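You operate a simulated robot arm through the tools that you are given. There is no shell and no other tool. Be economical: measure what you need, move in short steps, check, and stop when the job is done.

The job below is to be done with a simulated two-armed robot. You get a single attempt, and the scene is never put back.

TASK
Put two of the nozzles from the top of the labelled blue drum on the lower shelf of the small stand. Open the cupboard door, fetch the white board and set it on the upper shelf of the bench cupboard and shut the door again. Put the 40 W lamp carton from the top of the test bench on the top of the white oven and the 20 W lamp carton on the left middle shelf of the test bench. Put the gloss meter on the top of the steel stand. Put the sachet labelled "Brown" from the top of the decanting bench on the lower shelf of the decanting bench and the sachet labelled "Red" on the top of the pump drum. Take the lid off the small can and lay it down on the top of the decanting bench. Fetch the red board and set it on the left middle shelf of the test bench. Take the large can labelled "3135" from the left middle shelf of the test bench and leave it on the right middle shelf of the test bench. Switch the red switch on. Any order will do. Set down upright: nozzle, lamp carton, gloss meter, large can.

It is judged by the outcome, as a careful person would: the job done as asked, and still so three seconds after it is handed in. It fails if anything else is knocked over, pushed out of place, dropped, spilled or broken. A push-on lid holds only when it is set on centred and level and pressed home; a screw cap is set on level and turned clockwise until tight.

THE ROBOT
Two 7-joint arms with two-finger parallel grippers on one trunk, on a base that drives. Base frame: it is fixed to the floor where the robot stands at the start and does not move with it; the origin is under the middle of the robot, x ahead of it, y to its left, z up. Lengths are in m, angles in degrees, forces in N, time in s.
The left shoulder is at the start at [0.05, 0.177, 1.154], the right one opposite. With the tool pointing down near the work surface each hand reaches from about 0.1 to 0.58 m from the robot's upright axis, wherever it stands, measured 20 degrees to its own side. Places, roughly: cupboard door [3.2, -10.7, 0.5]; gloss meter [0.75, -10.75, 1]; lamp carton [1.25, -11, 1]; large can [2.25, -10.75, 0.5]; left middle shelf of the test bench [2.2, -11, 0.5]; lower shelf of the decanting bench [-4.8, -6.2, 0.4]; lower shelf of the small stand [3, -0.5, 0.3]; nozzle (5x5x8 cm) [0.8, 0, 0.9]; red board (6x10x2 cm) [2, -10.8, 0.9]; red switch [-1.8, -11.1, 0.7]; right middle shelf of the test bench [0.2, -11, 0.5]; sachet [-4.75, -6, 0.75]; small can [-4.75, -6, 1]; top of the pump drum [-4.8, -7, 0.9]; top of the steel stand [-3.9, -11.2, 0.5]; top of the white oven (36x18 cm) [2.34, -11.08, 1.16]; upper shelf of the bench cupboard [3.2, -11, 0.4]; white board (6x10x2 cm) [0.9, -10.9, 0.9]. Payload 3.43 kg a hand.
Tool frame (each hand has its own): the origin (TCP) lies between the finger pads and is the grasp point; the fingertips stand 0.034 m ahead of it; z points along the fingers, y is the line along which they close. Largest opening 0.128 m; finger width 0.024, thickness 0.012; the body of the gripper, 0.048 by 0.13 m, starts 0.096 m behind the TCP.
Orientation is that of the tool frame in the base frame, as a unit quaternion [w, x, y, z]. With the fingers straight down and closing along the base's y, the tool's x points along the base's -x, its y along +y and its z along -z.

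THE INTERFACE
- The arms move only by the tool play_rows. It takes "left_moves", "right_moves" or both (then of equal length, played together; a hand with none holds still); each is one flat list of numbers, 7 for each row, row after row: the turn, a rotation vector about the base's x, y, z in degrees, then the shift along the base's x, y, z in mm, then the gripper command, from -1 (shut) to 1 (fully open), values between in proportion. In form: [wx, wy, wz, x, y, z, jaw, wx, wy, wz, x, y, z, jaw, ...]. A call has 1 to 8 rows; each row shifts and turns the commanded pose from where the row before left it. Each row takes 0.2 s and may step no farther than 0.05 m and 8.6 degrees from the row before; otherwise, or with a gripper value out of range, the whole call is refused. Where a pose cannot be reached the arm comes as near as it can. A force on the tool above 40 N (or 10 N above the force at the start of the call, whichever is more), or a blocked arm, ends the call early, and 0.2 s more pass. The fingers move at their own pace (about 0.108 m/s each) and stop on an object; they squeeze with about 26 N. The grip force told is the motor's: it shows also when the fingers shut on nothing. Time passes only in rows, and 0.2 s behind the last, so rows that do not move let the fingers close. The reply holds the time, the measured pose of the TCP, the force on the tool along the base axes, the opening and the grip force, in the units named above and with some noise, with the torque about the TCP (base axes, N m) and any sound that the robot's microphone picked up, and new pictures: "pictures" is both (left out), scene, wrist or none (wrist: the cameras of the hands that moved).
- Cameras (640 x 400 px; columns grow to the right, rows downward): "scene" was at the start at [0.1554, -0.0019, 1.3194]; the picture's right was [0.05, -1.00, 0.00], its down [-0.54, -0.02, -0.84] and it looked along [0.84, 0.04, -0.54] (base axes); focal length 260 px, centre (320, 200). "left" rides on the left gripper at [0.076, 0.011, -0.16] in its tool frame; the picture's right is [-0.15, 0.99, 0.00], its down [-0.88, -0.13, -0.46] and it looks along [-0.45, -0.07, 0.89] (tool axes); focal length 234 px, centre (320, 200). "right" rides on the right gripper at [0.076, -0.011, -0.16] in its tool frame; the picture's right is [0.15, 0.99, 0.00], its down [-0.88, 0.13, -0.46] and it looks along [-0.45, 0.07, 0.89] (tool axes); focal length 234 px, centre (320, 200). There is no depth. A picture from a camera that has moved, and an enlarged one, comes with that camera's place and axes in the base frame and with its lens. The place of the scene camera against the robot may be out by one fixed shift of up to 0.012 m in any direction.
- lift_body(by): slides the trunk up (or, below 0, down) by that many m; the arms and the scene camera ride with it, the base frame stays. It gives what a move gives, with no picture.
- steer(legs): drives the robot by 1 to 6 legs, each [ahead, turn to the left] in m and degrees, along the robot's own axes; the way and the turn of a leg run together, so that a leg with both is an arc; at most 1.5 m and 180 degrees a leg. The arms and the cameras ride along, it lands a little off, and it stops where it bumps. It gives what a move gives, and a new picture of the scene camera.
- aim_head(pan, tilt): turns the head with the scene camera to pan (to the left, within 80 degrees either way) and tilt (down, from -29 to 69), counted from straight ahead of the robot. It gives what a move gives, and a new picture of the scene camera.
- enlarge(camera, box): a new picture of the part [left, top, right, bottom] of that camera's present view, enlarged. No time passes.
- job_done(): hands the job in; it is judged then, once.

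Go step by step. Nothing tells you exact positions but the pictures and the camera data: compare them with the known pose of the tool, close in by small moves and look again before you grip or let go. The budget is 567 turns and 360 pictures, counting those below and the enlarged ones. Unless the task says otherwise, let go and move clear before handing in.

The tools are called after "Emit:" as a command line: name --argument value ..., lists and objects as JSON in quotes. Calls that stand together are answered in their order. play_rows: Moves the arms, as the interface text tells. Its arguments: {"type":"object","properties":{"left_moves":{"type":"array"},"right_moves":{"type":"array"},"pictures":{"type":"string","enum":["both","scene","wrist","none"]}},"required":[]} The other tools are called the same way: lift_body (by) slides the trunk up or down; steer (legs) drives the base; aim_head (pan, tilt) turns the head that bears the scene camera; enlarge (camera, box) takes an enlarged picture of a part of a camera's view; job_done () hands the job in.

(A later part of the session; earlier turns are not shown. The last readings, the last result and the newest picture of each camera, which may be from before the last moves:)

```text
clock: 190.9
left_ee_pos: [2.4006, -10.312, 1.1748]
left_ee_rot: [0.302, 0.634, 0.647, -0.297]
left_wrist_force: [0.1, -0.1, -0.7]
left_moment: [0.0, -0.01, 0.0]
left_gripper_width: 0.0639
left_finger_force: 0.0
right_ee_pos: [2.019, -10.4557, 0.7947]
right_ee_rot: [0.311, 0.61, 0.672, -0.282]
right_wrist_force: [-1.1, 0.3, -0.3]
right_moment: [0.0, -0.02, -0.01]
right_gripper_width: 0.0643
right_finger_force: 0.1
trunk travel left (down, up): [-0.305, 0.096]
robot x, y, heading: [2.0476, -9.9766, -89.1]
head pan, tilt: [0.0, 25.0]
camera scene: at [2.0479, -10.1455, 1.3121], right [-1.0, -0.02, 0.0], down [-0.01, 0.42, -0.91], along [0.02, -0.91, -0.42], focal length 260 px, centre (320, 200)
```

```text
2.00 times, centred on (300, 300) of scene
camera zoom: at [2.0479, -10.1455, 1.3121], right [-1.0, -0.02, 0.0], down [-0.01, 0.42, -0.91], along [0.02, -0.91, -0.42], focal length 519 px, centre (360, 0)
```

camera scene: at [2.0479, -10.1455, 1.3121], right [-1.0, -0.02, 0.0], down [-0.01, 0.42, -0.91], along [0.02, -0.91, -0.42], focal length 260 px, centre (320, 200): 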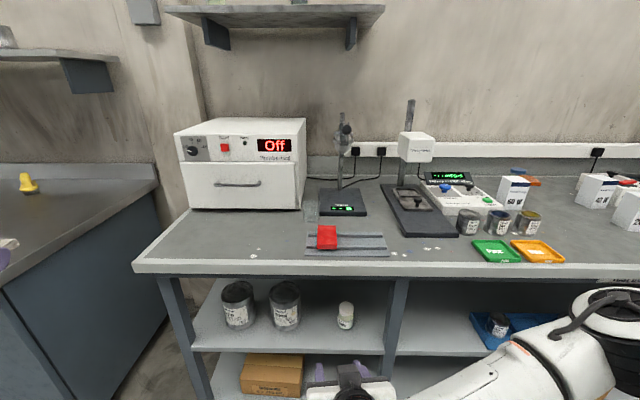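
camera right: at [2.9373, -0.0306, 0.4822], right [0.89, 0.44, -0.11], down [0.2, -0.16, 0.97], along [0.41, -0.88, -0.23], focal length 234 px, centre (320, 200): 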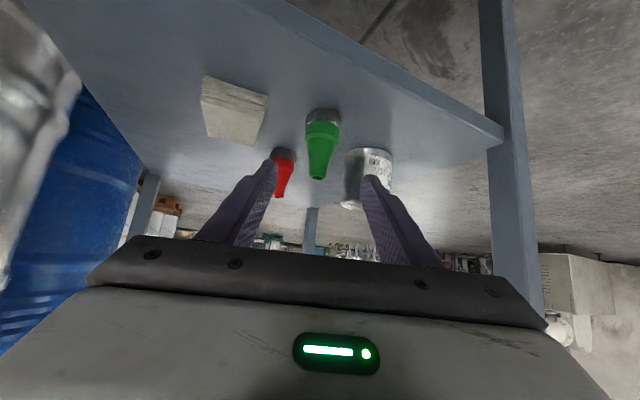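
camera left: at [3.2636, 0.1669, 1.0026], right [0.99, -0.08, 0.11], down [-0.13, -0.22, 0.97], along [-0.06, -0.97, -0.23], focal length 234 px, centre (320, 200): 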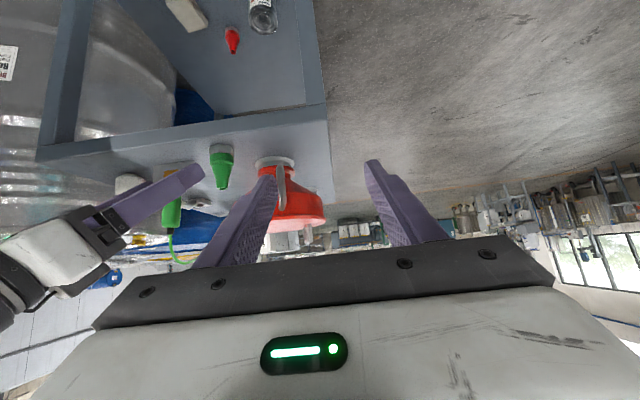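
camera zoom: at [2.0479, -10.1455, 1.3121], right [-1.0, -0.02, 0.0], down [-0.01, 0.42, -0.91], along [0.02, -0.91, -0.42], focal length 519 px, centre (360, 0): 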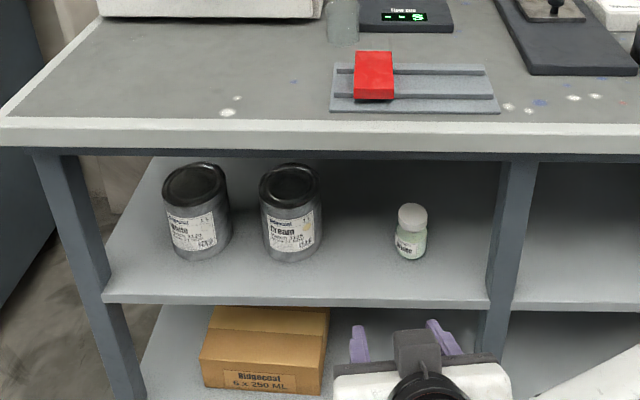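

Emit:
enlarge --camera "scene" --box '[215, 275, 311, 335]'

Emit:
enlarge --camera "scene" --box '[400, 150, 640, 300]'

```text
6.67 times, centred on (263, 305) of scene
camera zoom: at [2.0479, -10.1455, 1.3121], right [-1.0, -0.02, 0.0], down [-0.01, 0.42, -0.91], along [0.02, -0.91, -0.42], focal length 1730 px, centre (700, -500)
```

zoom: 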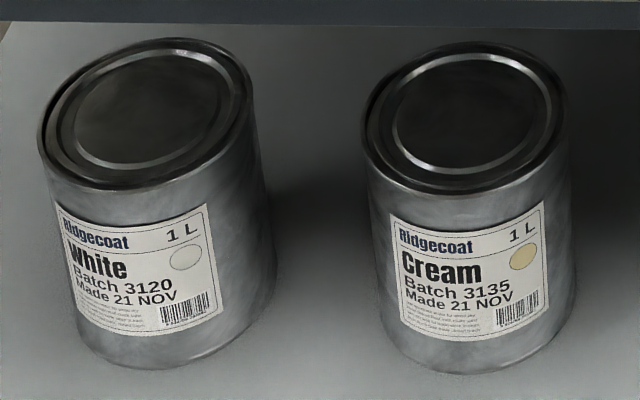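

```text
2.67 times, centred on (520, 225) of scene
camera zoom: at [2.0479, -10.1455, 1.3121], right [-1.0, -0.02, 0.0], down [-0.01, 0.42, -0.91], along [0.02, -0.91, -0.42], focal length 692 px, centre (-213, 133)
```

zoom: 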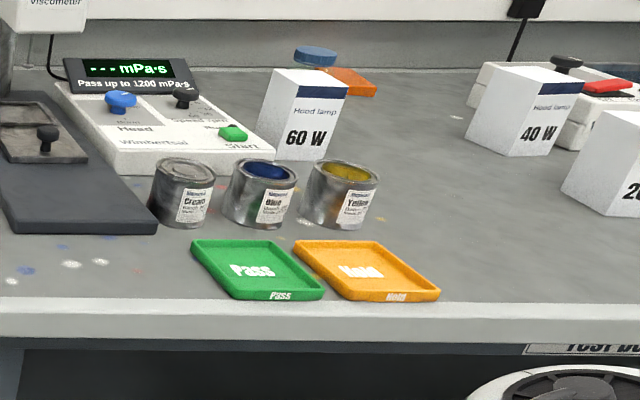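

The Cream can (batch 3135) is at about (2.187, -10.86) on the left shelf at z≈0.47, and the bench top is z≈0.87. I'll reposition the base opposite the can and lower the trunk for a level right-hand grasp.

Emit:
steer --legs '[[-0.15, 0], [0, 45], [0.4, 0], [0, -46]]'

Emit:
lift_body --by -0.2

Emit:
play_rows --right_moves '[-7, 0, -1, 0, 10, 0, 1, -7, 0, -1, 0, 10, 0, 1, -6, 0, -1, 0, 5, 0, 1]'

```text
clock: 198.5
left_ee_pos: [2.6766, -10.4471, 1.1733]
left_ee_rot: [0.298, 0.641, 0.641, -0.299]
left_wrist_force: [0.1, 0.1, -0.2]
left_moment: [0.0, 0.0, 0.02]
left_gripper_width: 0.064
left_finger_force: 0.0
right_ee_pos: [2.2937, -10.5841, 0.7962]
right_ee_rot: [0.31, 0.615, 0.667, -0.285]
right_wrist_force: [-0.8, -0.1, 0.6]
right_moment: [0.01, 0.01, -0.02]
right_gripper_width: 0.0643
right_finger_force: 0.1
trunk travel left (down, up): [-0.305, 0.096]
robot x, y, heading: [2.3301, -10.1047, -90.0]
head pan, tilt: [0.0, 25.0]
camera scene: at [2.3271, -10.2751, 1.312], right [-1.0, 0.0, 0.0], down [0.0, 0.42, -0.91], along [0.0, -0.91, -0.42], focal length 260 px, centre (320, 200)
```

scene: 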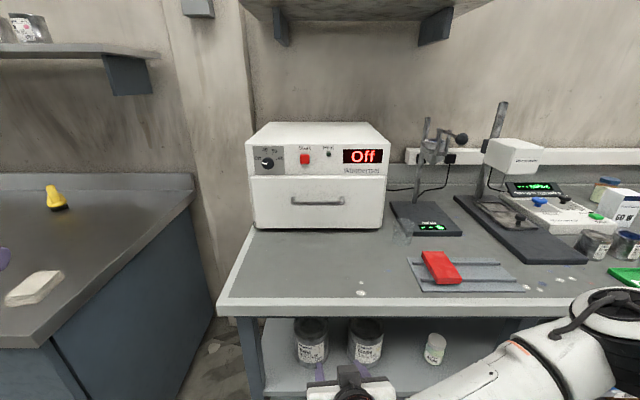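

```text
clock: 200.7
left_ee_pos: [2.677, -10.4491, 0.9727]
left_ee_rot: [0.299, 0.64, 0.642, -0.299]
left_wrist_force: [0.3, -0.8, -0.4]
left_moment: [0.0, 0.01, -0.01]
left_gripper_width: 0.0641
left_finger_force: 0.2
right_ee_pos: [2.2943, -10.5845, 0.5954]
right_ee_rot: [0.31, 0.616, 0.666, -0.285]
right_wrist_force: [-0.4, -0.9, 0.4]
right_moment: [0.0, 0.04, 0.0]
right_gripper_width: 0.0639
right_finger_force: 0.1
trunk travel left (down, up): [-0.105, 0.296]
robot x, y, heading: [2.3316, -10.1073, -89.9]
head pan, tilt: [0.0, 25.0]
```

```text
clock: 201.5
left_ee_pos: [2.677, -10.4473, 0.9729]
left_ee_rot: [0.299, 0.64, 0.642, -0.298]
left_wrist_force: [-0.6, 0.4, -0.5]
left_moment: [-0.04, 0.01, 0.0]
left_gripper_width: 0.0641
left_finger_force: 0.0
right_ee_pos: [2.2937, -10.5591, 0.5959]
right_ee_rot: [0.405, 0.569, 0.591, -0.405]
right_wrist_force: [0.2, 0.2, -0.1]
right_moment: [-0.02, -0.04, 0.01]
right_gripper_width: 0.1282
right_finger_force: 0.0
trunk travel left (down, up): [-0.105, 0.296]
robot x, y, heading: [2.3301, -10.107, -90.1]
head pan, tilt: [0.0, 25.0]
camera scene: at [2.3272, -10.2749, 1.1121], right [-1.0, 0.0, 0.0], down [0.0, 0.42, -0.91], along [0.0, -0.91, -0.42], focal length 260 px, centre (320, 200)
camera right: at [2.278, -10.3829, 0.5801], right [0.99, 0.08, -0.15], down [0.14, 0.13, 0.98], along [0.09, -0.99, 0.11], focal length 234 px, centre (320, 200)
```

scene: 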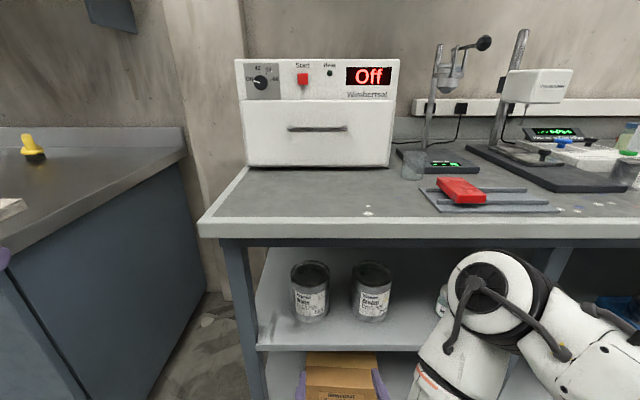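
right: 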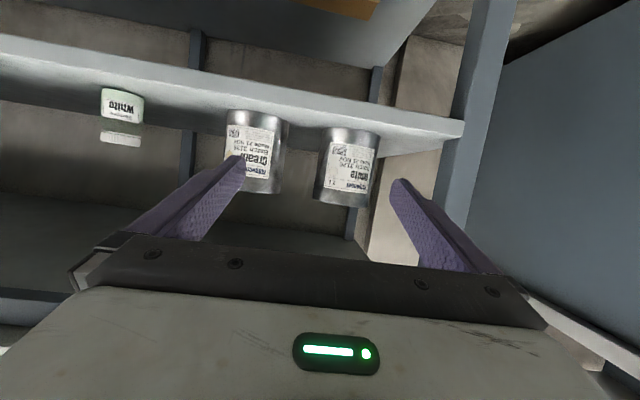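

The can's centre is about (2.185, -10.845). I'll drive 10 cm closer and line up the open hand in front of it.

Emit:
steer --legs '[[0.09, 0]]'

Emit:
play_rows --right_moves '[0, 0, 0, -28, 0, -9, 1, 0, 0, 0, -27, 0, -9, 1, 0, 0, 0, -27, 0, -9, 1, 0, 0, 0, -27, -15, -9, 1]'

```text
clock: 202.6
left_ee_pos: [2.6778, -10.5371, 0.9743]
left_ee_rot: [0.299, 0.639, 0.642, -0.298]
left_wrist_force: [-0.3, 0.1, 1.0]
left_moment: [-0.02, -0.01, -0.02]
left_gripper_width: 0.064
left_finger_force: 0.1
right_ee_pos: [2.2938, -10.6471, 0.5946]
right_ee_rot: [0.405, 0.568, 0.593, -0.402]
right_wrist_force: [-0.6, -0.8, 0.3]
right_moment: [-0.01, 0.0, 0.01]
right_gripper_width: 0.1279
right_finger_force: 0.0
trunk travel left (down, up): [-0.105, 0.296]
robot x, y, heading: [2.3326, -10.1959, -89.8]
head pan, tilt: [0.0, 25.0]
camera scene: at [2.3277, -10.3652, 1.1121], right [-1.0, 0.0, 0.0], down [0.0, 0.42, -0.91], along [0.0, -0.91, -0.42], focal length 260 px, centre (320, 200)
```

scene: 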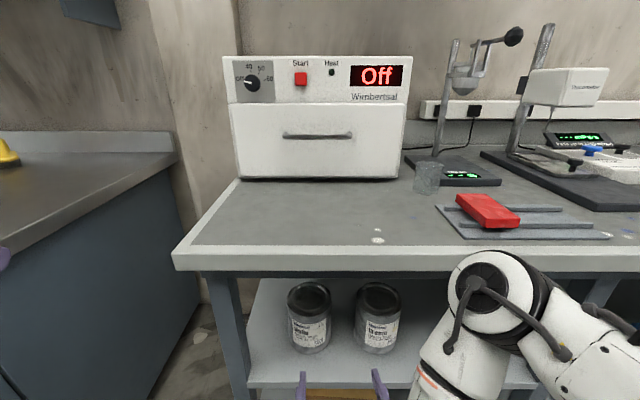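

```text
clock: 203.6
left_ee_pos: [2.6772, -10.5368, 0.9727]
left_ee_rot: [0.299, 0.639, 0.642, -0.299]
left_wrist_force: [-0.1, 0.4, -0.5]
left_moment: [-0.01, 0.01, 0.0]
left_gripper_width: 0.064
left_finger_force: 0.1
right_ee_pos: [2.2709, -10.6516, 0.6125]
right_ee_rot: [0.401, 0.571, 0.592, -0.403]
right_wrist_force: [1.0, 0.9, -0.3]
right_moment: [0.01, -0.01, 0.0]
right_gripper_width: 0.128
right_finger_force: 0.1
right hand out of reach, approached as far as the arm can: row 1, 2, 3, 4
trunk travel left (down, up): [-0.105, 0.296]
robot x, y, heading: [2.33, -10.1986, -89.7]
head pan, tilt: [0.0, 25.0]
camera scene: at [2.3277, -10.3652, 1.1121], right [-1.0, 0.0, 0.0], down [0.0, 0.42, -0.91], along [0.0, -0.91, -0.42], focal length 260 px, centre (320, 200)
camera right: at [2.2562, -10.476, 0.5975], right [0.98, 0.07, -0.16], down [0.15, 0.12, 0.98], along [0.09, -0.99, 0.11], focal length 234 px, centre (320, 200)
```

scene: 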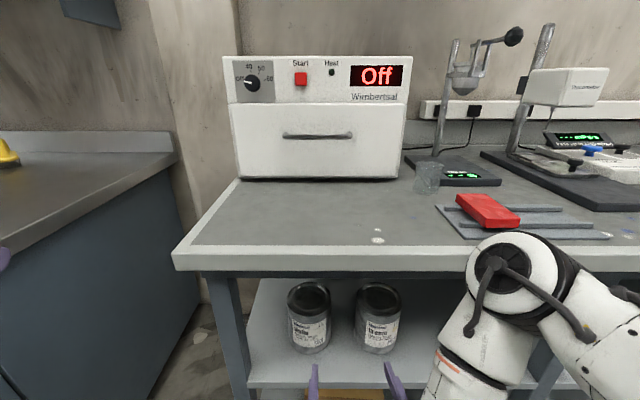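
right: 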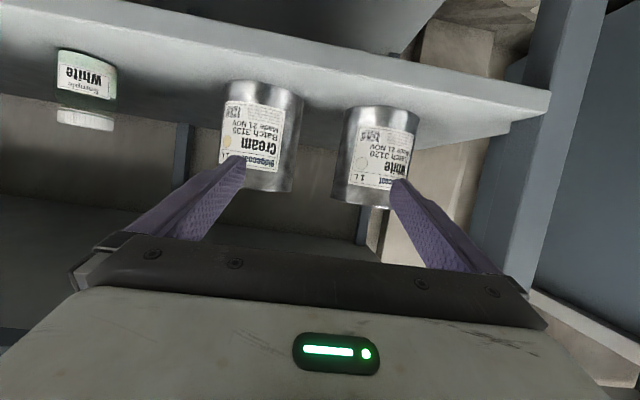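

The arm is folded too tightly. I'll back the base up 9 cm so the hand works farther out, then line up.

Emit:
steer --legs '[[-0.1, 0]]'

Emit:
play_rows --right_moves '[0, 0, 0, 0, -35, 0, 1, 0, 0, 0, 0, -35, 0, 1, 0, 0, 0, 0, -35, 0, 1, 0, 0, 0, -28, 0, -15, 1, 0, 0, 0, -28, 0, -15, 1, 0, 0, 0, -28, 0, -15, 1]'

```text
clock: 204.7
left_ee_pos: [2.6775, -10.439, 0.9734]
left_ee_rot: [0.299, 0.639, 0.642, -0.299]
left_wrist_force: [0.7, -0.2, -0.2]
left_moment: [0.0, 0.0, -0.02]
left_gripper_width: 0.0637
left_finger_force: 0.0
right_ee_pos: [2.2718, -10.5537, 0.6123]
right_ee_rot: [0.401, 0.571, 0.591, -0.405]
right_wrist_force: [0.6, 1.1, -0.2]
right_moment: [-0.01, 0.02, 0.0]
right_gripper_width: 0.128
right_finger_force: 0.1
trunk travel left (down, up): [-0.105, 0.296]
robot x, y, heading: [2.3291, -10.0961, -90.1]
head pan, tilt: [0.0, 25.0]
camera scene: at [2.3273, -10.2663, 1.1121], right [-1.0, 0.0, 0.0], down [0.0, 0.42, -0.91], along [0.0, -0.91, -0.42], focal length 260 px, centre (320, 200)
```

scene: 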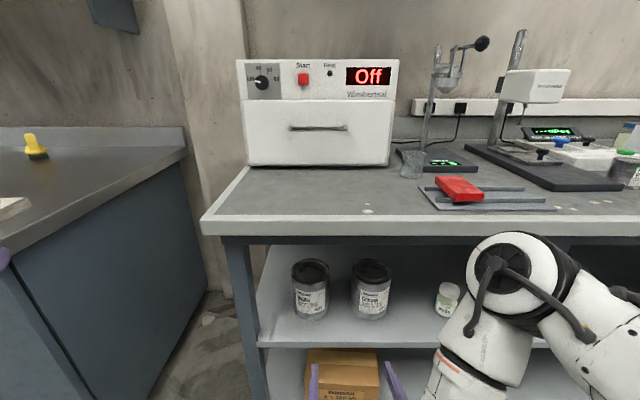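

```text
clock: 206.1
left_ee_pos: [2.6768, -10.4395, 0.9738]
left_ee_rot: [0.298, 0.64, 0.642, -0.299]
left_wrist_force: [-0.3, -0.1, 0.2]
left_moment: [0.02, -0.02, 0.04]
left_gripper_width: 0.0641
left_finger_force: 0.1
right_ee_pos: [2.2704, -10.6578, 0.6177]
right_ee_rot: [0.397, 0.574, 0.59, -0.405]
right_wrist_force: [0.0, 0.9, 0.4]
right_moment: [-0.01, -0.01, 0.03]
right_gripper_width: 0.128
right_finger_force: 0.0
right hand out of reach, approached as far as the arm can: row 3, 4, 5, 6
trunk travel left (down, up): [-0.105, 0.296]
robot x, y, heading: [2.3346, -10.0964, -90.0]
head pan, tilt: [0.0, 25.0]
camera scene: at [2.3273, -10.2663, 1.1121], right [-1.0, 0.0, 0.0], down [0.0, 0.42, -0.91], along [0.0, -0.91, -0.42], focal length 260 px, centre (320, 200)
camera right: at [2.2579, -10.4823, 0.6037], right [0.99, 0.06, -0.16], down [0.15, 0.11, 0.98], along [0.08, -0.99, 0.1], focal length 234 px, centre (320, 200)
```

scene: 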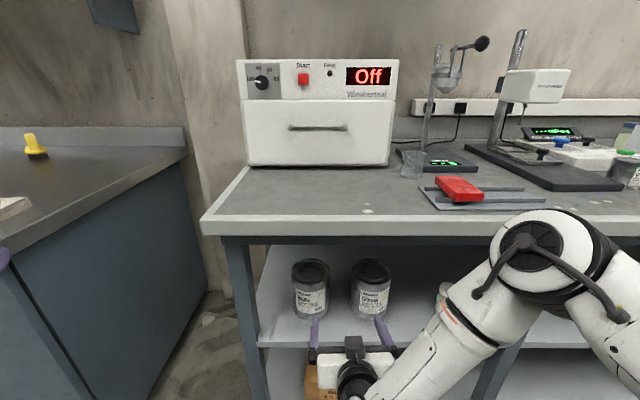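
right: 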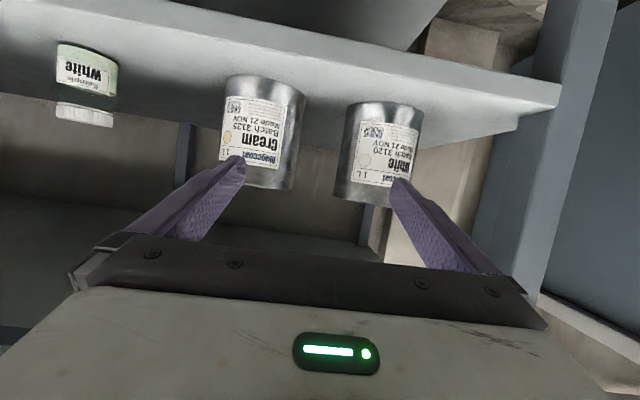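

The limit depends on height and side. I'll shift the base right so the can is nearer my centreline, and lower the trunk fully.

Emit:
steer --legs '[[-0.25, 0], [0, -40], [0.18, 0], [0, 40]]'

Emit:
lift_body --by -0.1

Emit:
play_rows --right_moves '[0, 0, 0, 0, -20, 20, 1, 0, 0, 0, -8, -20, 20, 1, 0, 0, 0, 0, -15, 10, 1]'

```text
clock: 212.8
left_ee_pos: [2.5656, -10.3239, 0.9739]
left_ee_rot: [0.302, 0.633, 0.649, -0.296]
left_wrist_force: [-0.4, -0.4, -0.3]
left_moment: [0.0, 0.02, -0.01]
left_gripper_width: 0.064
left_finger_force: 0.0
right_ee_pos: [2.164, -10.552, 0.6165]
right_ee_rot: [0.401, 0.568, 0.595, -0.402]
right_wrist_force: [0.0, 0.0, -0.3]
right_moment: [0.0, -0.01, 0.0]
right_gripper_width: 0.128
right_finger_force: 0.1
trunk travel left (down, up): [-0.105, 0.296]
robot x, y, heading: [2.2145, -9.9896, -88.6]
head pan, tilt: [0.0, 25.0]
camera scene: at [2.2121, -10.1587, 1.1121], right [-1.0, -0.02, 0.0], down [-0.01, 0.42, -0.91], along [0.02, -0.91, -0.42], focal length 260 px, centre (320, 200)
```

scene: 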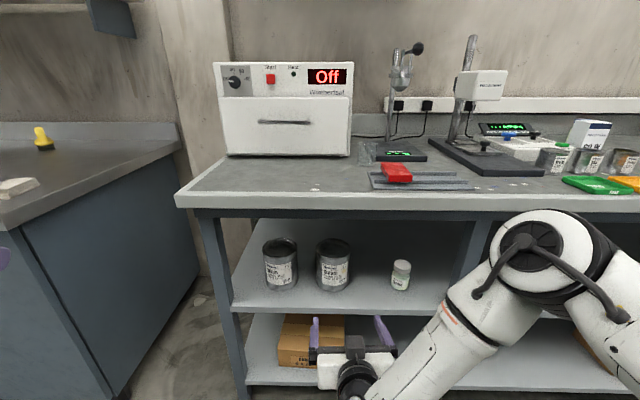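

```text
clock: 214.2
left_ee_pos: [2.5659, -10.3243, 0.8733]
left_ee_rot: [0.302, 0.633, 0.648, -0.296]
left_wrist_force: [-0.3, 0.2, -0.6]
left_moment: [-0.04, -0.03, -0.02]
left_gripper_width: 0.0641
left_finger_force: 0.0
right_ee_pos: [2.1637, -10.552, 0.5186]
right_ee_rot: [0.401, 0.568, 0.596, -0.402]
right_wrist_force: [0.7, 0.5, 0.2]
right_moment: [0.02, 0.02, 0.01]
right_gripper_width: 0.128
right_finger_force: 0.1
trunk travel left (down, up): [-0.005, 0.396]
robot x, y, heading: [2.212, -9.9894, -88.9]
head pan, tilt: [0.0, 25.0]
```

```text
clock: 215.0
left_ee_pos: [2.5636, -10.3242, 0.8729]
left_ee_rot: [0.301, 0.634, 0.647, -0.297]
left_wrist_force: [0.1, 0.3, 0.1]
left_moment: [0.03, -0.02, 0.0]
left_gripper_width: 0.0639
left_finger_force: 0.1
right_ee_pos: [2.1558, -10.6074, 0.5667]
right_ee_rot: [0.4, 0.569, 0.595, -0.402]
right_wrist_force: [0.3, 0.2, -0.7]
right_moment: [0.0, 0.0, -0.01]
right_gripper_width: 0.1279
right_finger_force: 0.1
trunk travel left (down, up): [-0.005, 0.396]
robot x, y, heading: [2.2109, -9.9912, -88.6]
head pan, tilt: [0.0, 25.0]
camera scene: at [2.2121, -10.1588, 1.0121], right [-1.0, -0.02, 0.0], down [-0.01, 0.42, -0.91], along [0.02, -0.91, -0.42], focal length 260 px, centre (320, 200)
camera right: at [2.1384, -10.4313, 0.5538], right [0.98, 0.08, -0.16], down [0.15, 0.12, 0.98], along [0.1, -0.99, 0.1], focal length 234 px, centre (320, 200)
```

scene: 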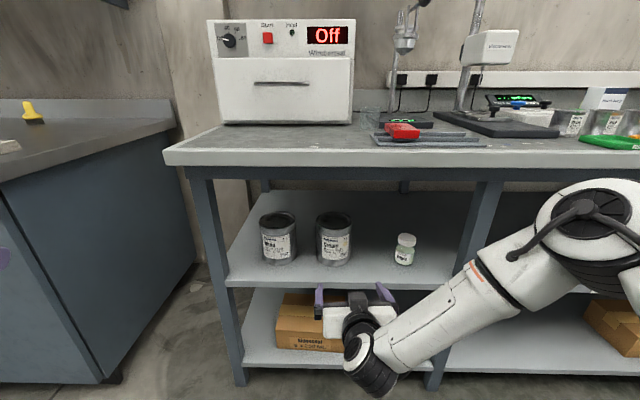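
right: 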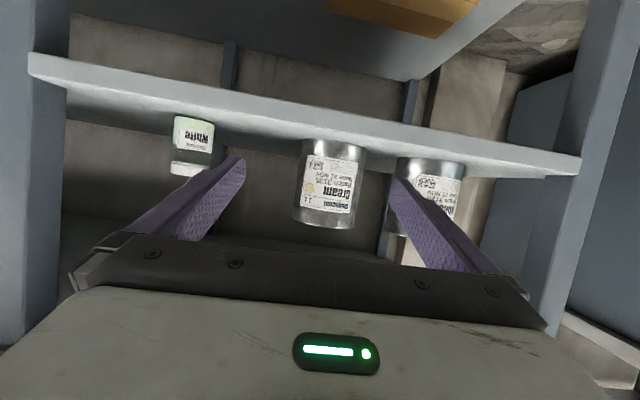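

Emit:
play_rows --right_moves '[0, 0, 0, 15, 0, 0, 1, 0, 0, 0, 15, 0, 0, 1]' --pictures "none"

Emit:
steer --legs '[[0.11, -1]]'

Emit:
enlarge --camera "right" --box '[160, 50, 480, 250]'

```text
clock: 215.6
left_ee_pos: [2.5642, -10.3255, 0.8741]
left_ee_rot: [0.301, 0.634, 0.648, -0.296]
left_wrist_force: [0.0, 0.1, -0.4]
left_moment: [0.0, 0.0, -0.03]
left_gripper_width: 0.0641
left_finger_force: 0.0
right_ee_pos: [2.1859, -10.608, 0.5671]
right_ee_rot: [0.401, 0.569, 0.595, -0.403]
right_wrist_force: [-0.4, 0.0, 0.4]
right_moment: [0.03, 0.02, 0.02]
right_gripper_width: 0.128
right_finger_force: 0.1
trunk travel left (down, up): [-0.005, 0.396]
robot x, y, heading: [2.2102, -9.9901, -88.6]
head pan, tilt: [0.0, 25.0]
```

```text
clock: 216.8
left_ee_pos: [2.5617, -10.4408, 0.8726]
left_ee_rot: [0.3, 0.638, 0.643, -0.299]
left_wrist_force: [-0.6, 0.4, -0.1]
left_moment: [0.01, 0.01, -0.04]
left_gripper_width: 0.0642
left_finger_force: 0.0
right_ee_pos: [2.1777, -10.7173, 0.5684]
right_ee_rot: [0.398, 0.573, 0.591, -0.405]
right_wrist_force: [-0.4, -0.6, -0.4]
right_moment: [0.04, 0.0, 0.0]
right_gripper_width: 0.128
right_finger_force: 0.0
trunk travel left (down, up): [-0.005, 0.396]
robot x, y, heading: [2.2128, -10.1002, -89.4]
head pan, tilt: [0.0, 25.0]
camera scene: at [2.2113, -10.2693, 1.0121], right [-1.0, -0.01, 0.0], down [0.0, 0.42, -0.91], along [0.01, -0.91, -0.42], focal length 260 px, centre (320, 200)
```

scene: 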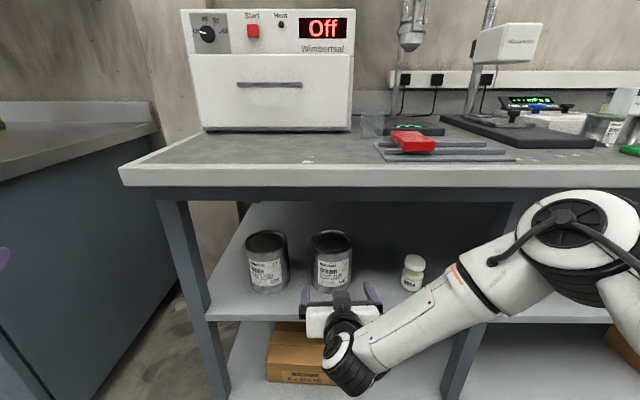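

```text
2.00 times, centred on (320, 150) of right
camera zoom: at [2.1634, -10.5412, 0.5547], right [0.98, 0.07, -0.16], down [0.15, 0.11, 0.98], along [0.08, -0.99, 0.1], focal length 468 px, centre (320, 300)
```

zoom: 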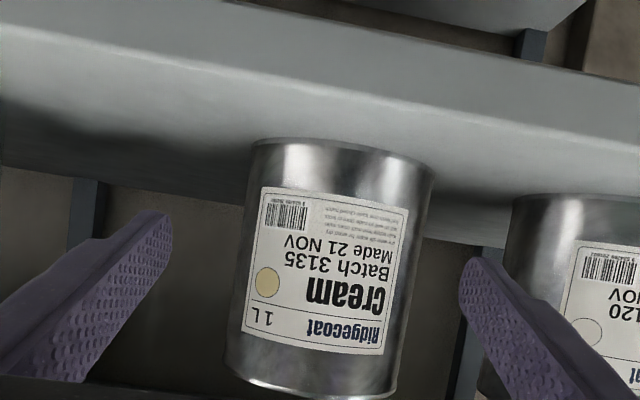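

The can is 1 cm toward +x of my axis. I'll correct and extend forward around it.

Emit:
play_rows --right_moves '[0, 0, 0, 10, 0, 0, 1, 0, 0, 0, 0, -25, 0, 1, 0, 0, 0, 0, -25, 0, 1]' --pictures "wrist"

```text
clock: 217.6
left_ee_pos: [2.5618, -10.4392, 0.8732]
left_ee_rot: [0.299, 0.638, 0.644, -0.299]
left_wrist_force: [0.4, -0.3, 0.2]
left_moment: [0.0, 0.02, 0.02]
left_gripper_width: 0.064
left_finger_force: 0.0
right_ee_pos: [2.1891, -10.7694, 0.5667]
right_ee_rot: [0.397, 0.573, 0.592, -0.404]
right_wrist_force: [0.5, 0.1, 1.1]
right_moment: [0.0, 0.01, 0.02]
right_gripper_width: 0.1278
right_finger_force: 0.1
trunk travel left (down, up): [-0.005, 0.396]
robot x, y, heading: [2.2128, -10.0995, -89.5]
head pan, tilt: [0.0, 25.0]
camera right: at [2.1745, -10.5928, 0.5533], right [0.98, 0.07, -0.16], down [0.15, 0.11, 0.98], along [0.09, -0.99, 0.1], focal length 234 px, centre (320, 200)
```

right: 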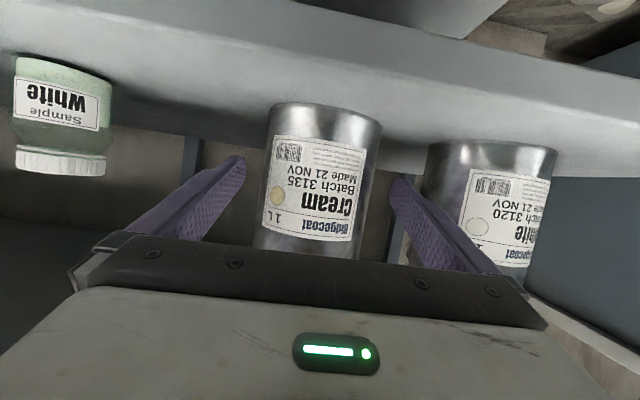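

Centred. Continue forward around the can.

Emit:
play_rows --right_moves '[0, 0, 0, 0, -25, 0, 1, 0, 0, 0, 0, -25, 0, 1, 0, 0, 0, 0, -25, 0, 1]' --pictures "wrist"

```text
clock: 218.4
left_ee_pos: [2.5611, -10.4412, 0.8727]
left_ee_rot: [0.299, 0.639, 0.643, -0.299]
left_wrist_force: [0.4, 0.1, 0.5]
left_moment: [0.0, 0.02, -0.01]
left_gripper_width: 0.0642
left_finger_force: 0.1
right_ee_pos: [2.186, -10.8422, 0.5677]
right_ee_rot: [0.397, 0.574, 0.591, -0.405]
right_wrist_force: [-0.3, 0.1, -0.6]
right_moment: [-0.02, 0.01, -0.01]
right_gripper_width: 0.1281
right_finger_force: 0.1
trunk travel left (down, up): [-0.005, 0.396]
robot x, y, heading: [2.2111, -10.1022, -89.6]
head pan, tilt: [0.0, 25.0]
camera right: at [2.1715, -10.666, 0.5538], right [0.98, 0.07, -0.16], down [0.15, 0.11, 0.98], along [0.08, -0.99, 0.1], focal length 234 px, centre (320, 200)
```

right: 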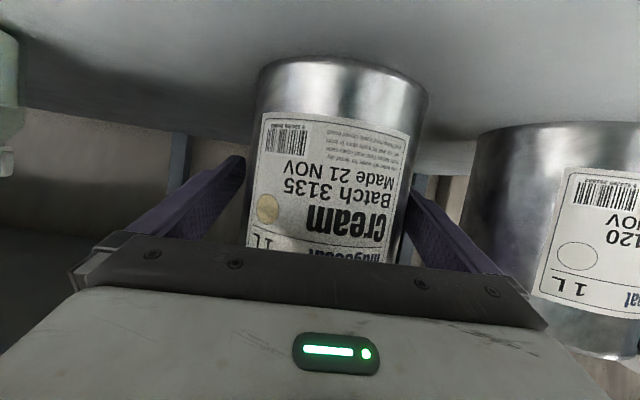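

Emit:
play_rows --right_moves '[0, 0, 0, 4, -18, 0, 1, 0, 0, 0, 0, 0, 0, -1, 0, 0, 0, 0, 0, 0, -1, 0, 0, 0, 0, 0, 0, -1]' --pictures "wrist"

```text
clock: 219.4
left_ee_pos: [2.5621, -10.4399, 0.8722]
left_ee_rot: [0.3, 0.638, 0.643, -0.299]
left_wrist_force: [-0.5, 0.1, 0.2]
left_moment: [-0.02, 0.0, 0.03]
left_gripper_width: 0.0641
left_finger_force: 0.0
right_ee_pos: [2.1904, -10.8609, 0.5667]
right_ee_rot: [0.397, 0.574, 0.591, -0.405]
right_wrist_force: [-2.6, 4.7, 0.7]
right_moment: [-0.18, -0.26, 0.12]
right_gripper_width: 0.1099
right_finger_force: 26.1
trunk travel left (down, up): [-0.005, 0.396]
robot x, y, heading: [2.2125, -10.1006, -89.6]
head pan, tilt: [0.0, 25.0]
camera right: at [2.1754, -10.684, 0.5535], right [0.98, 0.07, -0.16], down [0.15, 0.11, 0.98], along [0.08, -0.99, 0.1], focal length 234 px, centre (320, 200)
```

right: 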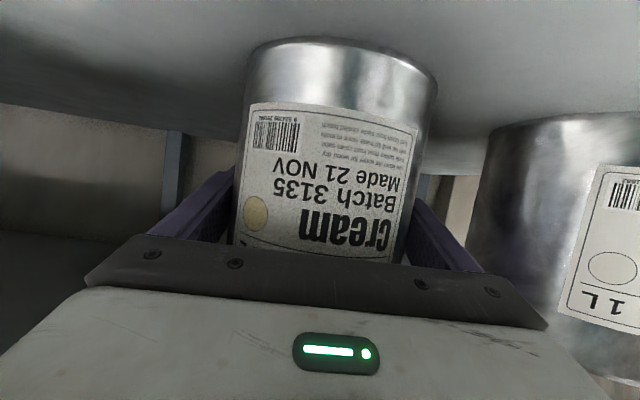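

Gripped at 110 mm. Gentle lift.

Emit:
play_rows --right_moves '[0, 0, 0, 0, 0, 5, -1, 0, 0, 0, 0, 0, 8, -1, 0, 0, 0, 0, 0, 8, -1]' --pictures "both"

```text
clock: 220.2
left_ee_pos: [2.5618, -10.4422, 0.8723]
left_ee_rot: [0.299, 0.639, 0.643, -0.299]
left_wrist_force: [0.4, 0.4, -0.3]
left_moment: [-0.03, -0.03, -0.03]
left_gripper_width: 0.064
left_finger_force: 0.0
right_ee_pos: [2.1904, -10.8604, 0.5863]
right_ee_rot: [0.397, 0.574, 0.592, -0.404]
right_wrist_force: [0.0, -0.6, -12.6]
right_moment: [-0.34, -0.02, 0.01]
right_gripper_width: 0.1096
right_finger_force: 26.1
trunk travel left (down, up): [-0.005, 0.396]
robot x, y, heading: [2.2155, -10.1018, -89.6]
head pan, tilt: [0.0, 25.0]
camera scene: at [2.2113, -10.2705, 1.0118], right [-1.0, -0.01, 0.0], down [0.0, 0.42, -0.91], along [0.01, -0.91, -0.42], focal length 260 px, centre (320, 200)
camera right: at [2.1766, -10.6847, 0.5735], right [0.98, 0.07, -0.16], down [0.15, 0.11, 0.98], along [0.09, -0.99, 0.1], focal length 234 px, centre (320, 200)
```

scene: 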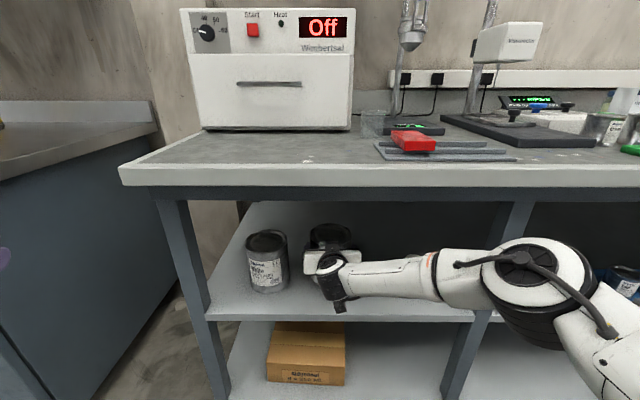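
right: 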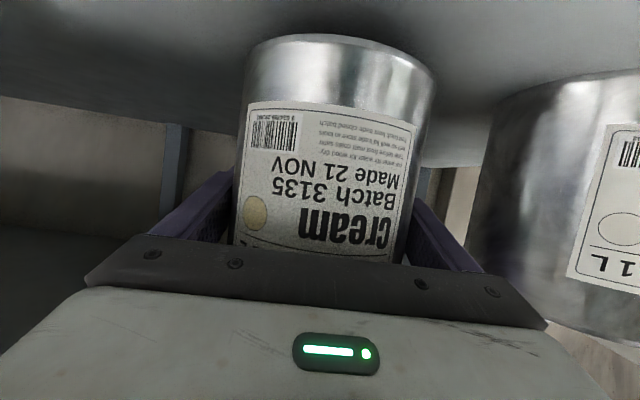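

The can is lifted (about 1.3 kg). I'll raise a bit more, back out, and drive along the bench to the right bay.

Emit:
play_rows --right_moves '[0, 0, 0, 0, 0, 12, -1, 0, 0, 0, 0, 5, 8, -1]' --pictures "none"

Emit:
steer --legs '[[-0.45, 0]]'

Emit:
play_rows --right_moves '[0, 0, 0, 0, 30, 8, -1, 0, 0, 0, 0, 30, 8, -1, 0, 0, 0, 0, 30, 8, -1, 0, 0, 0, 0, 30, 8, -1]' --pictures "scene"

```text
clock: 220.8
left_ee_pos: [2.5621, -10.4414, 0.8724]
left_ee_rot: [0.299, 0.638, 0.643, -0.298]
left_wrist_force: [0.0, 0.8, 0.0]
left_moment: [-0.02, 0.0, 0.01]
left_gripper_width: 0.064
left_finger_force: 0.1
right_ee_pos: [2.1905, -10.8554, 0.6071]
right_ee_rot: [0.396, 0.574, 0.592, -0.403]
right_wrist_force: [0.7, -0.5, -13.5]
right_moment: [-0.35, -0.04, 0.0]
right_gripper_width: 0.1097
right_finger_force: 25.9
trunk travel left (down, up): [-0.005, 0.396]
robot x, y, heading: [2.2152, -10.1021, -89.8]
head pan, tilt: [0.0, 25.0]
```

```text
clock: 223.5
left_ee_pos: [2.5575, -10.0028, 0.8726]
left_ee_rot: [0.298, 0.64, 0.643, -0.298]
left_wrist_force: [-1.6, -0.4, -0.3]
left_moment: [0.01, 0.03, -0.02]
left_gripper_width: 0.0638
left_finger_force: 0.1
right_ee_pos: [2.1853, -10.4147, 0.6061]
right_ee_rot: [0.396, 0.575, 0.591, -0.405]
right_wrist_force: [0.6, -0.2, -13.5]
right_moment: [-0.35, -0.01, -0.01]
right_gripper_width: 0.1094
right_finger_force: 25.5
trunk travel left (down, up): [-0.005, 0.396]
robot x, y, heading: [2.212, -9.6605, -90.0]
head pan, tilt: [0.0, 25.0]
camera scene: at [2.2084, -9.8299, 1.0118], right [-1.0, 0.0, 0.0], down [0.0, 0.42, -0.91], along [0.0, -0.91, -0.42], focal length 260 px, centre (320, 200)
```

scene: 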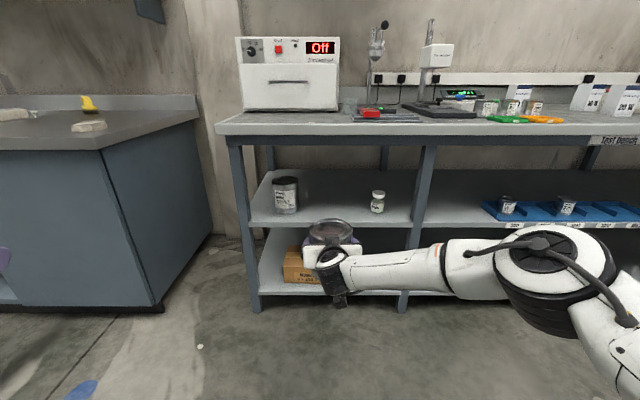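

```text
clock: 224.5
left_ee_pos: [2.5575, -10.0022, 0.8734]
left_ee_rot: [0.298, 0.64, 0.641, -0.3]
left_wrist_force: [-0.3, 1.0, -0.5]
left_moment: [0.02, 0.03, -0.02]
left_gripper_width: 0.0639
left_finger_force: 0.1
right_ee_pos: [2.184, -10.2945, 0.641]
right_ee_rot: [0.395, 0.575, 0.59, -0.406]
right_wrist_force: [0.4, 0.9, -12.0]
right_moment: [-0.37, 0.01, 0.0]
right_gripper_width: 0.1095
right_finger_force: 25.6
trunk travel left (down, up): [-0.005, 0.396]
robot x, y, heading: [2.2139, -9.6614, -89.8]
head pan, tilt: [0.0, 25.0]
camera scene: at [2.2084, -9.8297, 1.0118], right [-1.0, 0.0, 0.0], down [0.0, 0.42, -0.91], along [0.0, -0.91, -0.42], focal length 260 px, centre (320, 200)
```

scene: 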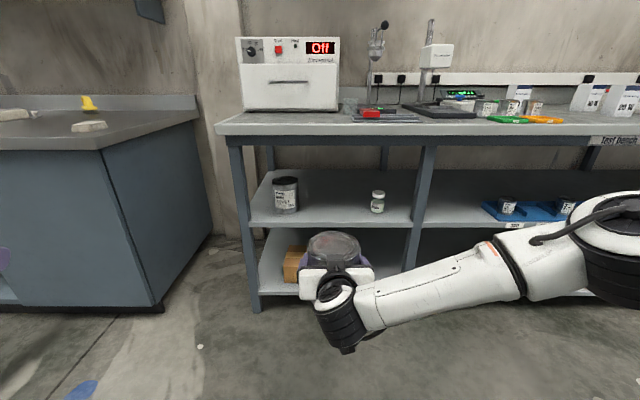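

Emit:
steer --legs '[[0, -90], [1.5, 0], [0.4, 0], [0, 90]]'

Emit:
enlarge --camera "scene" --box '[120, 60, 440, 260]'

```text
clock: 241.7
left_ee_pos: [0.6298, -10.0032, 0.873]
left_ee_rot: [0.291, 0.654, 0.628, -0.305]
left_wrist_force: [-1.1, -0.1, 0.8]
left_moment: [0.01, 0.01, 0.0]
left_gripper_width: 0.0639
left_finger_force: 0.2
right_ee_pos: [0.2451, -10.279, 0.6394]
right_ee_rot: [0.386, 0.588, 0.578, -0.414]
right_wrist_force: [-0.5, 0.3, -13.9]
right_moment: [-0.33, 0.0, 0.01]
right_gripper_width: 0.1095
right_finger_force: 26.4
trunk travel left (down, up): [-0.005, 0.396]
robot x, y, heading: [0.2979, -9.6473, -92.2]
head pan, tilt: [0.0, 25.0]
camera scene: at [0.2888, -9.8159, 1.0118], right [-1.0, 0.04, 0.0], down [0.02, 0.42, -0.91], along [-0.04, -0.91, -0.42], focal length 260 px, centre (320, 200)
```

scene: 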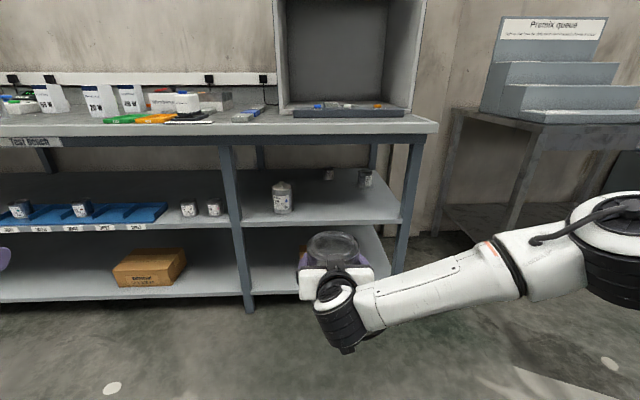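

```text
2.00 times, centred on (280, 160) of scene
camera zoom: at [0.2888, -9.8159, 1.0118], right [-1.0, 0.04, 0.0], down [0.02, 0.42, -0.91], along [-0.04, -0.91, -0.42], focal length 519 px, centre (400, 280)
```

zoom: 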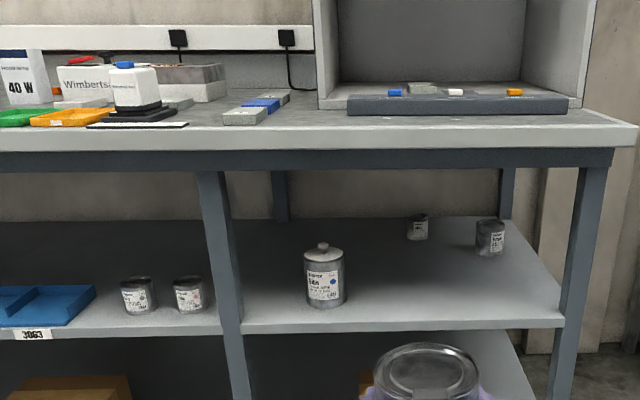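

The right bay has room at about x=0.2, y=-10.87, next to a tall can at (0.41, -10.85). Driving in.

Emit:
steer --legs '[[0.42, 0]]'

Emit:
enlarge --camera "right" --box '[0, 0, 640, 400]'

```text
clock: 244.2
left_ee_pos: [0.6186, -10.4021, 0.8726]
left_ee_rot: [0.293, 0.652, 0.63, -0.305]
left_wrist_force: [-0.7, 0.0, -0.2]
left_moment: [0.03, -0.02, -0.02]
left_gripper_width: 0.0641
left_finger_force: 0.1
right_ee_pos: [0.2361, -10.6794, 0.6387]
right_ee_rot: [0.388, 0.585, 0.581, -0.411]
right_wrist_force: [-0.4, 0.5, -14.0]
right_moment: [-0.32, 0.02, -0.01]
right_gripper_width: 0.1094
right_finger_force: 26.1
trunk travel left (down, up): [-0.005, 0.396]
robot x, y, heading: [0.2846, -10.0449, -92.0]
head pan, tilt: [0.0, 25.0]
camera scene: at [0.2752, -10.2177, 1.0118], right [-1.0, 0.03, 0.0], down [0.01, 0.42, -0.91], along [-0.03, -0.91, -0.42], focal length 260 px, centre (320, 200)
```

scene: 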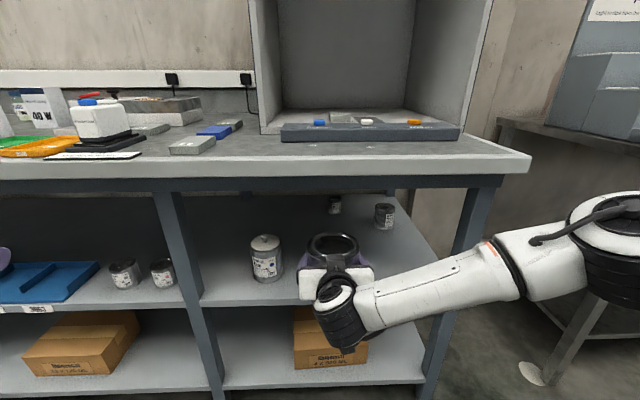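

```text
1.00 times, centred on (320, 200) of right (not enlarged: the box is as wide or as high as the picture)
camera zoom: at [0.2277, -10.504, 0.6263], right [0.99, 0.03, -0.16], down [0.16, 0.1, 0.98], along [0.04, -0.99, 0.1], focal length 234 px, centre (320, 200)
```

zoom: 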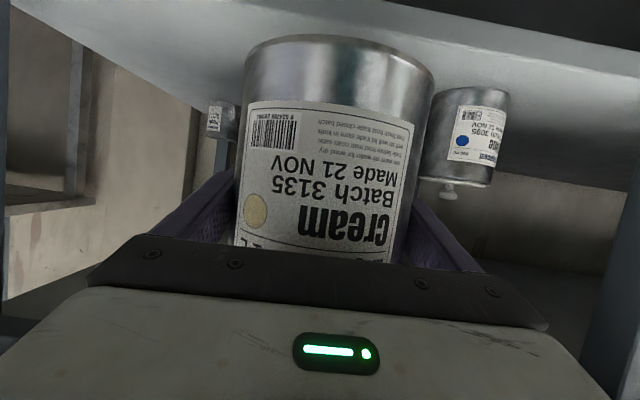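

Emit:
play_rows --right_moves '[0, 0, 0, -6, -30, -3, -1, 0, 0, 0, -6, -30, -3, -1, 0, 0, 0, -6, -30, -3, -1, 0, 0, 0, -6, -30, -3, -1, 0, 0, 0, -3, -30, -3, -1, 0, 0, 0, -2, -30, -3, -1, 0, 0, 0, 0, -5, -25, -1]'

```text
clock: 245.8
left_ee_pos: [0.6191, -10.403, 0.8729]
left_ee_rot: [0.293, 0.651, 0.63, -0.304]
left_wrist_force: [0.0, 0.0, -0.3]
left_moment: [0.0, 0.0, -0.04]
left_gripper_width: 0.064
left_finger_force: 0.2
right_ee_pos: [0.2093, -10.867, 0.5944]
right_ee_rot: [0.388, 0.586, 0.581, -0.411]
right_wrist_force: [-0.3, -1.1, -11.4]
right_moment: [-0.24, 0.01, 0.01]
right_gripper_width: 0.1094
right_finger_force: 26.0
trunk travel left (down, up): [-0.005, 0.396]
robot x, y, heading: [0.2844, -10.0487, -91.6]
head pan, tilt: [0.0, 25.0]
camera scene: at [0.2752, -10.2179, 1.0117], right [-1.0, 0.03, 0.0], down [0.01, 0.42, -0.91], along [-0.03, -0.91, -0.42], focal length 260 px, centre (320, 200)
camera right: at [0.2025, -10.6904, 0.582], right [0.99, 0.03, -0.16], down [0.15, 0.1, 0.98], along [0.05, -0.99, 0.1], focal length 234 px, centre (320, 200)
```

scene: 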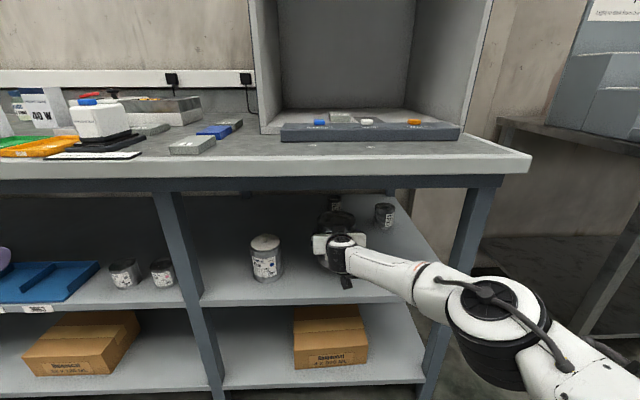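
right: 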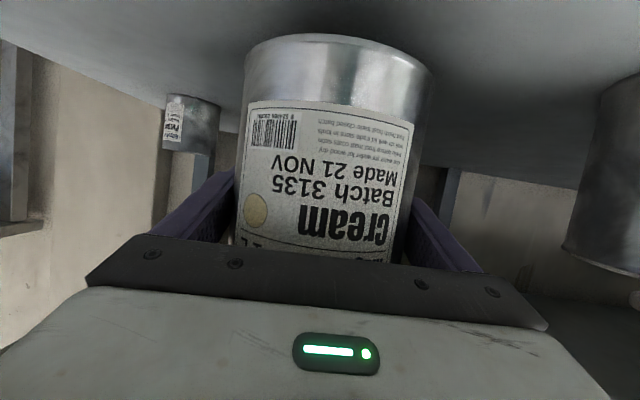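

Clear. Lowering onto the shelf.

Emit:
play_rows --right_moves '[0, 0, 0, 0, 0, -16, -1, 0, 0, 0, 0, 0, -7, -1, 0, 0, 0, 0, 0, -4, -1, 0, 0, 0, 0, 0, -4, -1]' --pictures "none"

```text
clock: 246.8
left_ee_pos: [0.6184, -10.4019, 0.8736]
left_ee_rot: [0.294, 0.651, 0.63, -0.305]
left_wrist_force: [0.0, -0.5, -0.3]
left_moment: [0.04, 0.02, 0.0]
left_gripper_width: 0.064
left_finger_force: 0.1
right_ee_pos: [0.2056, -10.866, 0.5704]
right_ee_rot: [0.39, 0.585, 0.579, -0.413]
right_wrist_force: [1.5, 1.5, 4.3]
right_moment: [0.05, -0.87, 0.07]
right_gripper_width: 0.1095
right_finger_force: 25.6
trunk travel left (down, up): [-0.005, 0.396]
robot x, y, heading: [0.2837, -10.0516, -91.8]
head pan, tilt: [0.0, 25.0]
```

Emit:
play_rows --right_moves '[0, 0, 0, 0, 0, -1, -1, 0, 0, 0, 0, 0, 0, 1, 0, 0, 0, 0, 0, 0, 1, 0, 0, 0, 0, 0, 0, 1]' --pictures "wrist"

```text
clock: 247.8
left_ee_pos: [0.6178, -10.4021, 0.873]
left_ee_rot: [0.294, 0.651, 0.63, -0.306]
left_wrist_force: [0.4, -0.8, 0.5]
left_moment: [0.01, 0.01, -0.02]
left_gripper_width: 0.064
left_finger_force: 0.1
right_ee_pos: [0.2069, -10.865, 0.5661]
right_ee_rot: [0.388, 0.586, 0.58, -0.412]
right_wrist_force: [0.9, 0.2, 0.7]
right_moment: [0.05, 0.0, 0.0]
right_gripper_width: 0.1281
right_finger_force: 0.1
trunk travel left (down, up): [-0.005, 0.396]
robot x, y, heading: [0.2825, -10.0515, -92.0]
head pan, tilt: [0.0, 25.0]
camera right: at [0.1991, -10.6885, 0.5521], right [0.99, 0.03, -0.16], down [0.16, 0.11, 0.98], along [0.04, -0.99, 0.1], focal length 234 px, centre (320, 200)
```

right: 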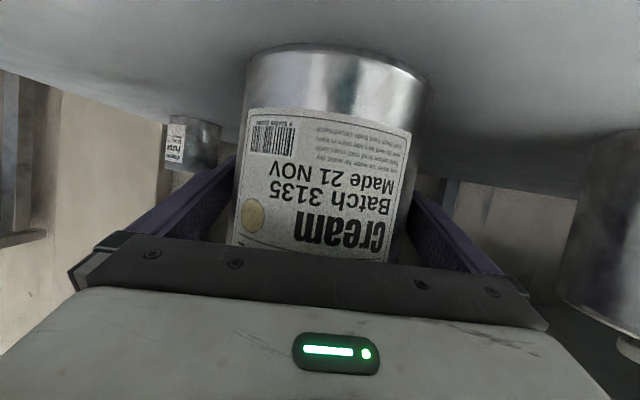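

Emit:
play_rows --right_moves '[0, 0, 0, 1, 25, 0, 1, 0, 0, 0, 1, 28, 0, 1, 0, 0, 0, 1, 30, 2, 1, 0, 0, 0, 1, 35, 10, 1, 0, 0, 0, 1, 40, 15, 1]'

```text
clock: 249.0
left_ee_pos: [0.6187, -10.4022, 0.8729]
left_ee_rot: [0.293, 0.651, 0.63, -0.305]
left_wrist_force: [-1.2, -0.7, -0.2]
left_moment: [0.0, -0.03, -0.03]
left_gripper_width: 0.0641
left_finger_force: 0.0
right_ee_pos: [0.2084, -10.7081, 0.593]
right_ee_rot: [0.389, 0.586, 0.58, -0.413]
right_wrist_force: [-0.3, -0.1, -0.6]
right_moment: [-0.02, 0.0, 0.01]
right_gripper_width: 0.1279
right_finger_force: 0.1
trunk travel left (down, up): [-0.005, 0.396]
robot x, y, heading: [0.2814, -10.0463, -91.8]
head pan, tilt: [0.0, 25.0]
camera scene: at [0.2753, -10.2168, 1.012], right [-1.0, 0.03, 0.0], down [0.01, 0.42, -0.91], along [-0.03, -0.91, -0.42], focal length 260 px, centre (320, 200)
camera right: at [0.2024, -10.5323, 0.5792], right [0.99, 0.03, -0.16], down [0.16, 0.11, 0.98], along [0.04, -0.99, 0.1], focal length 234 px, centre (320, 200)
```

scene: 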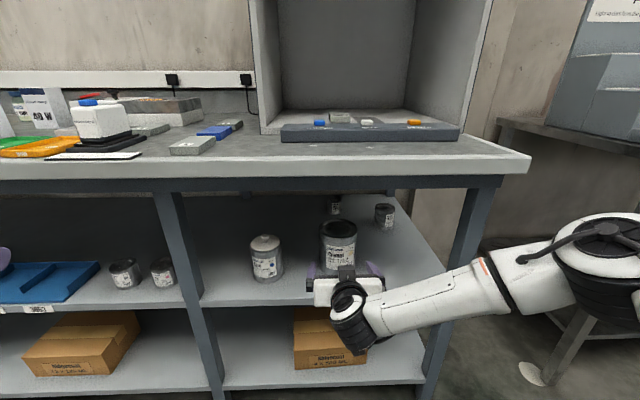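
right: 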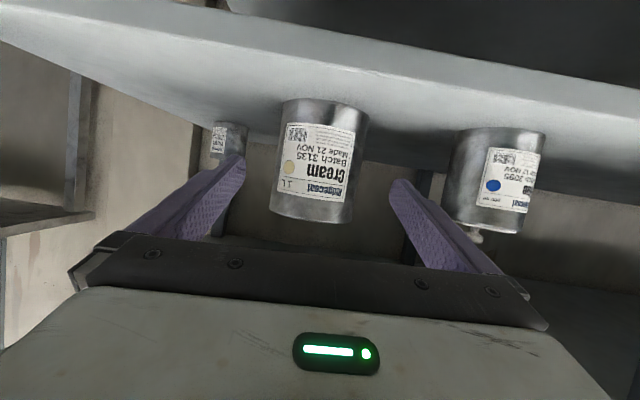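

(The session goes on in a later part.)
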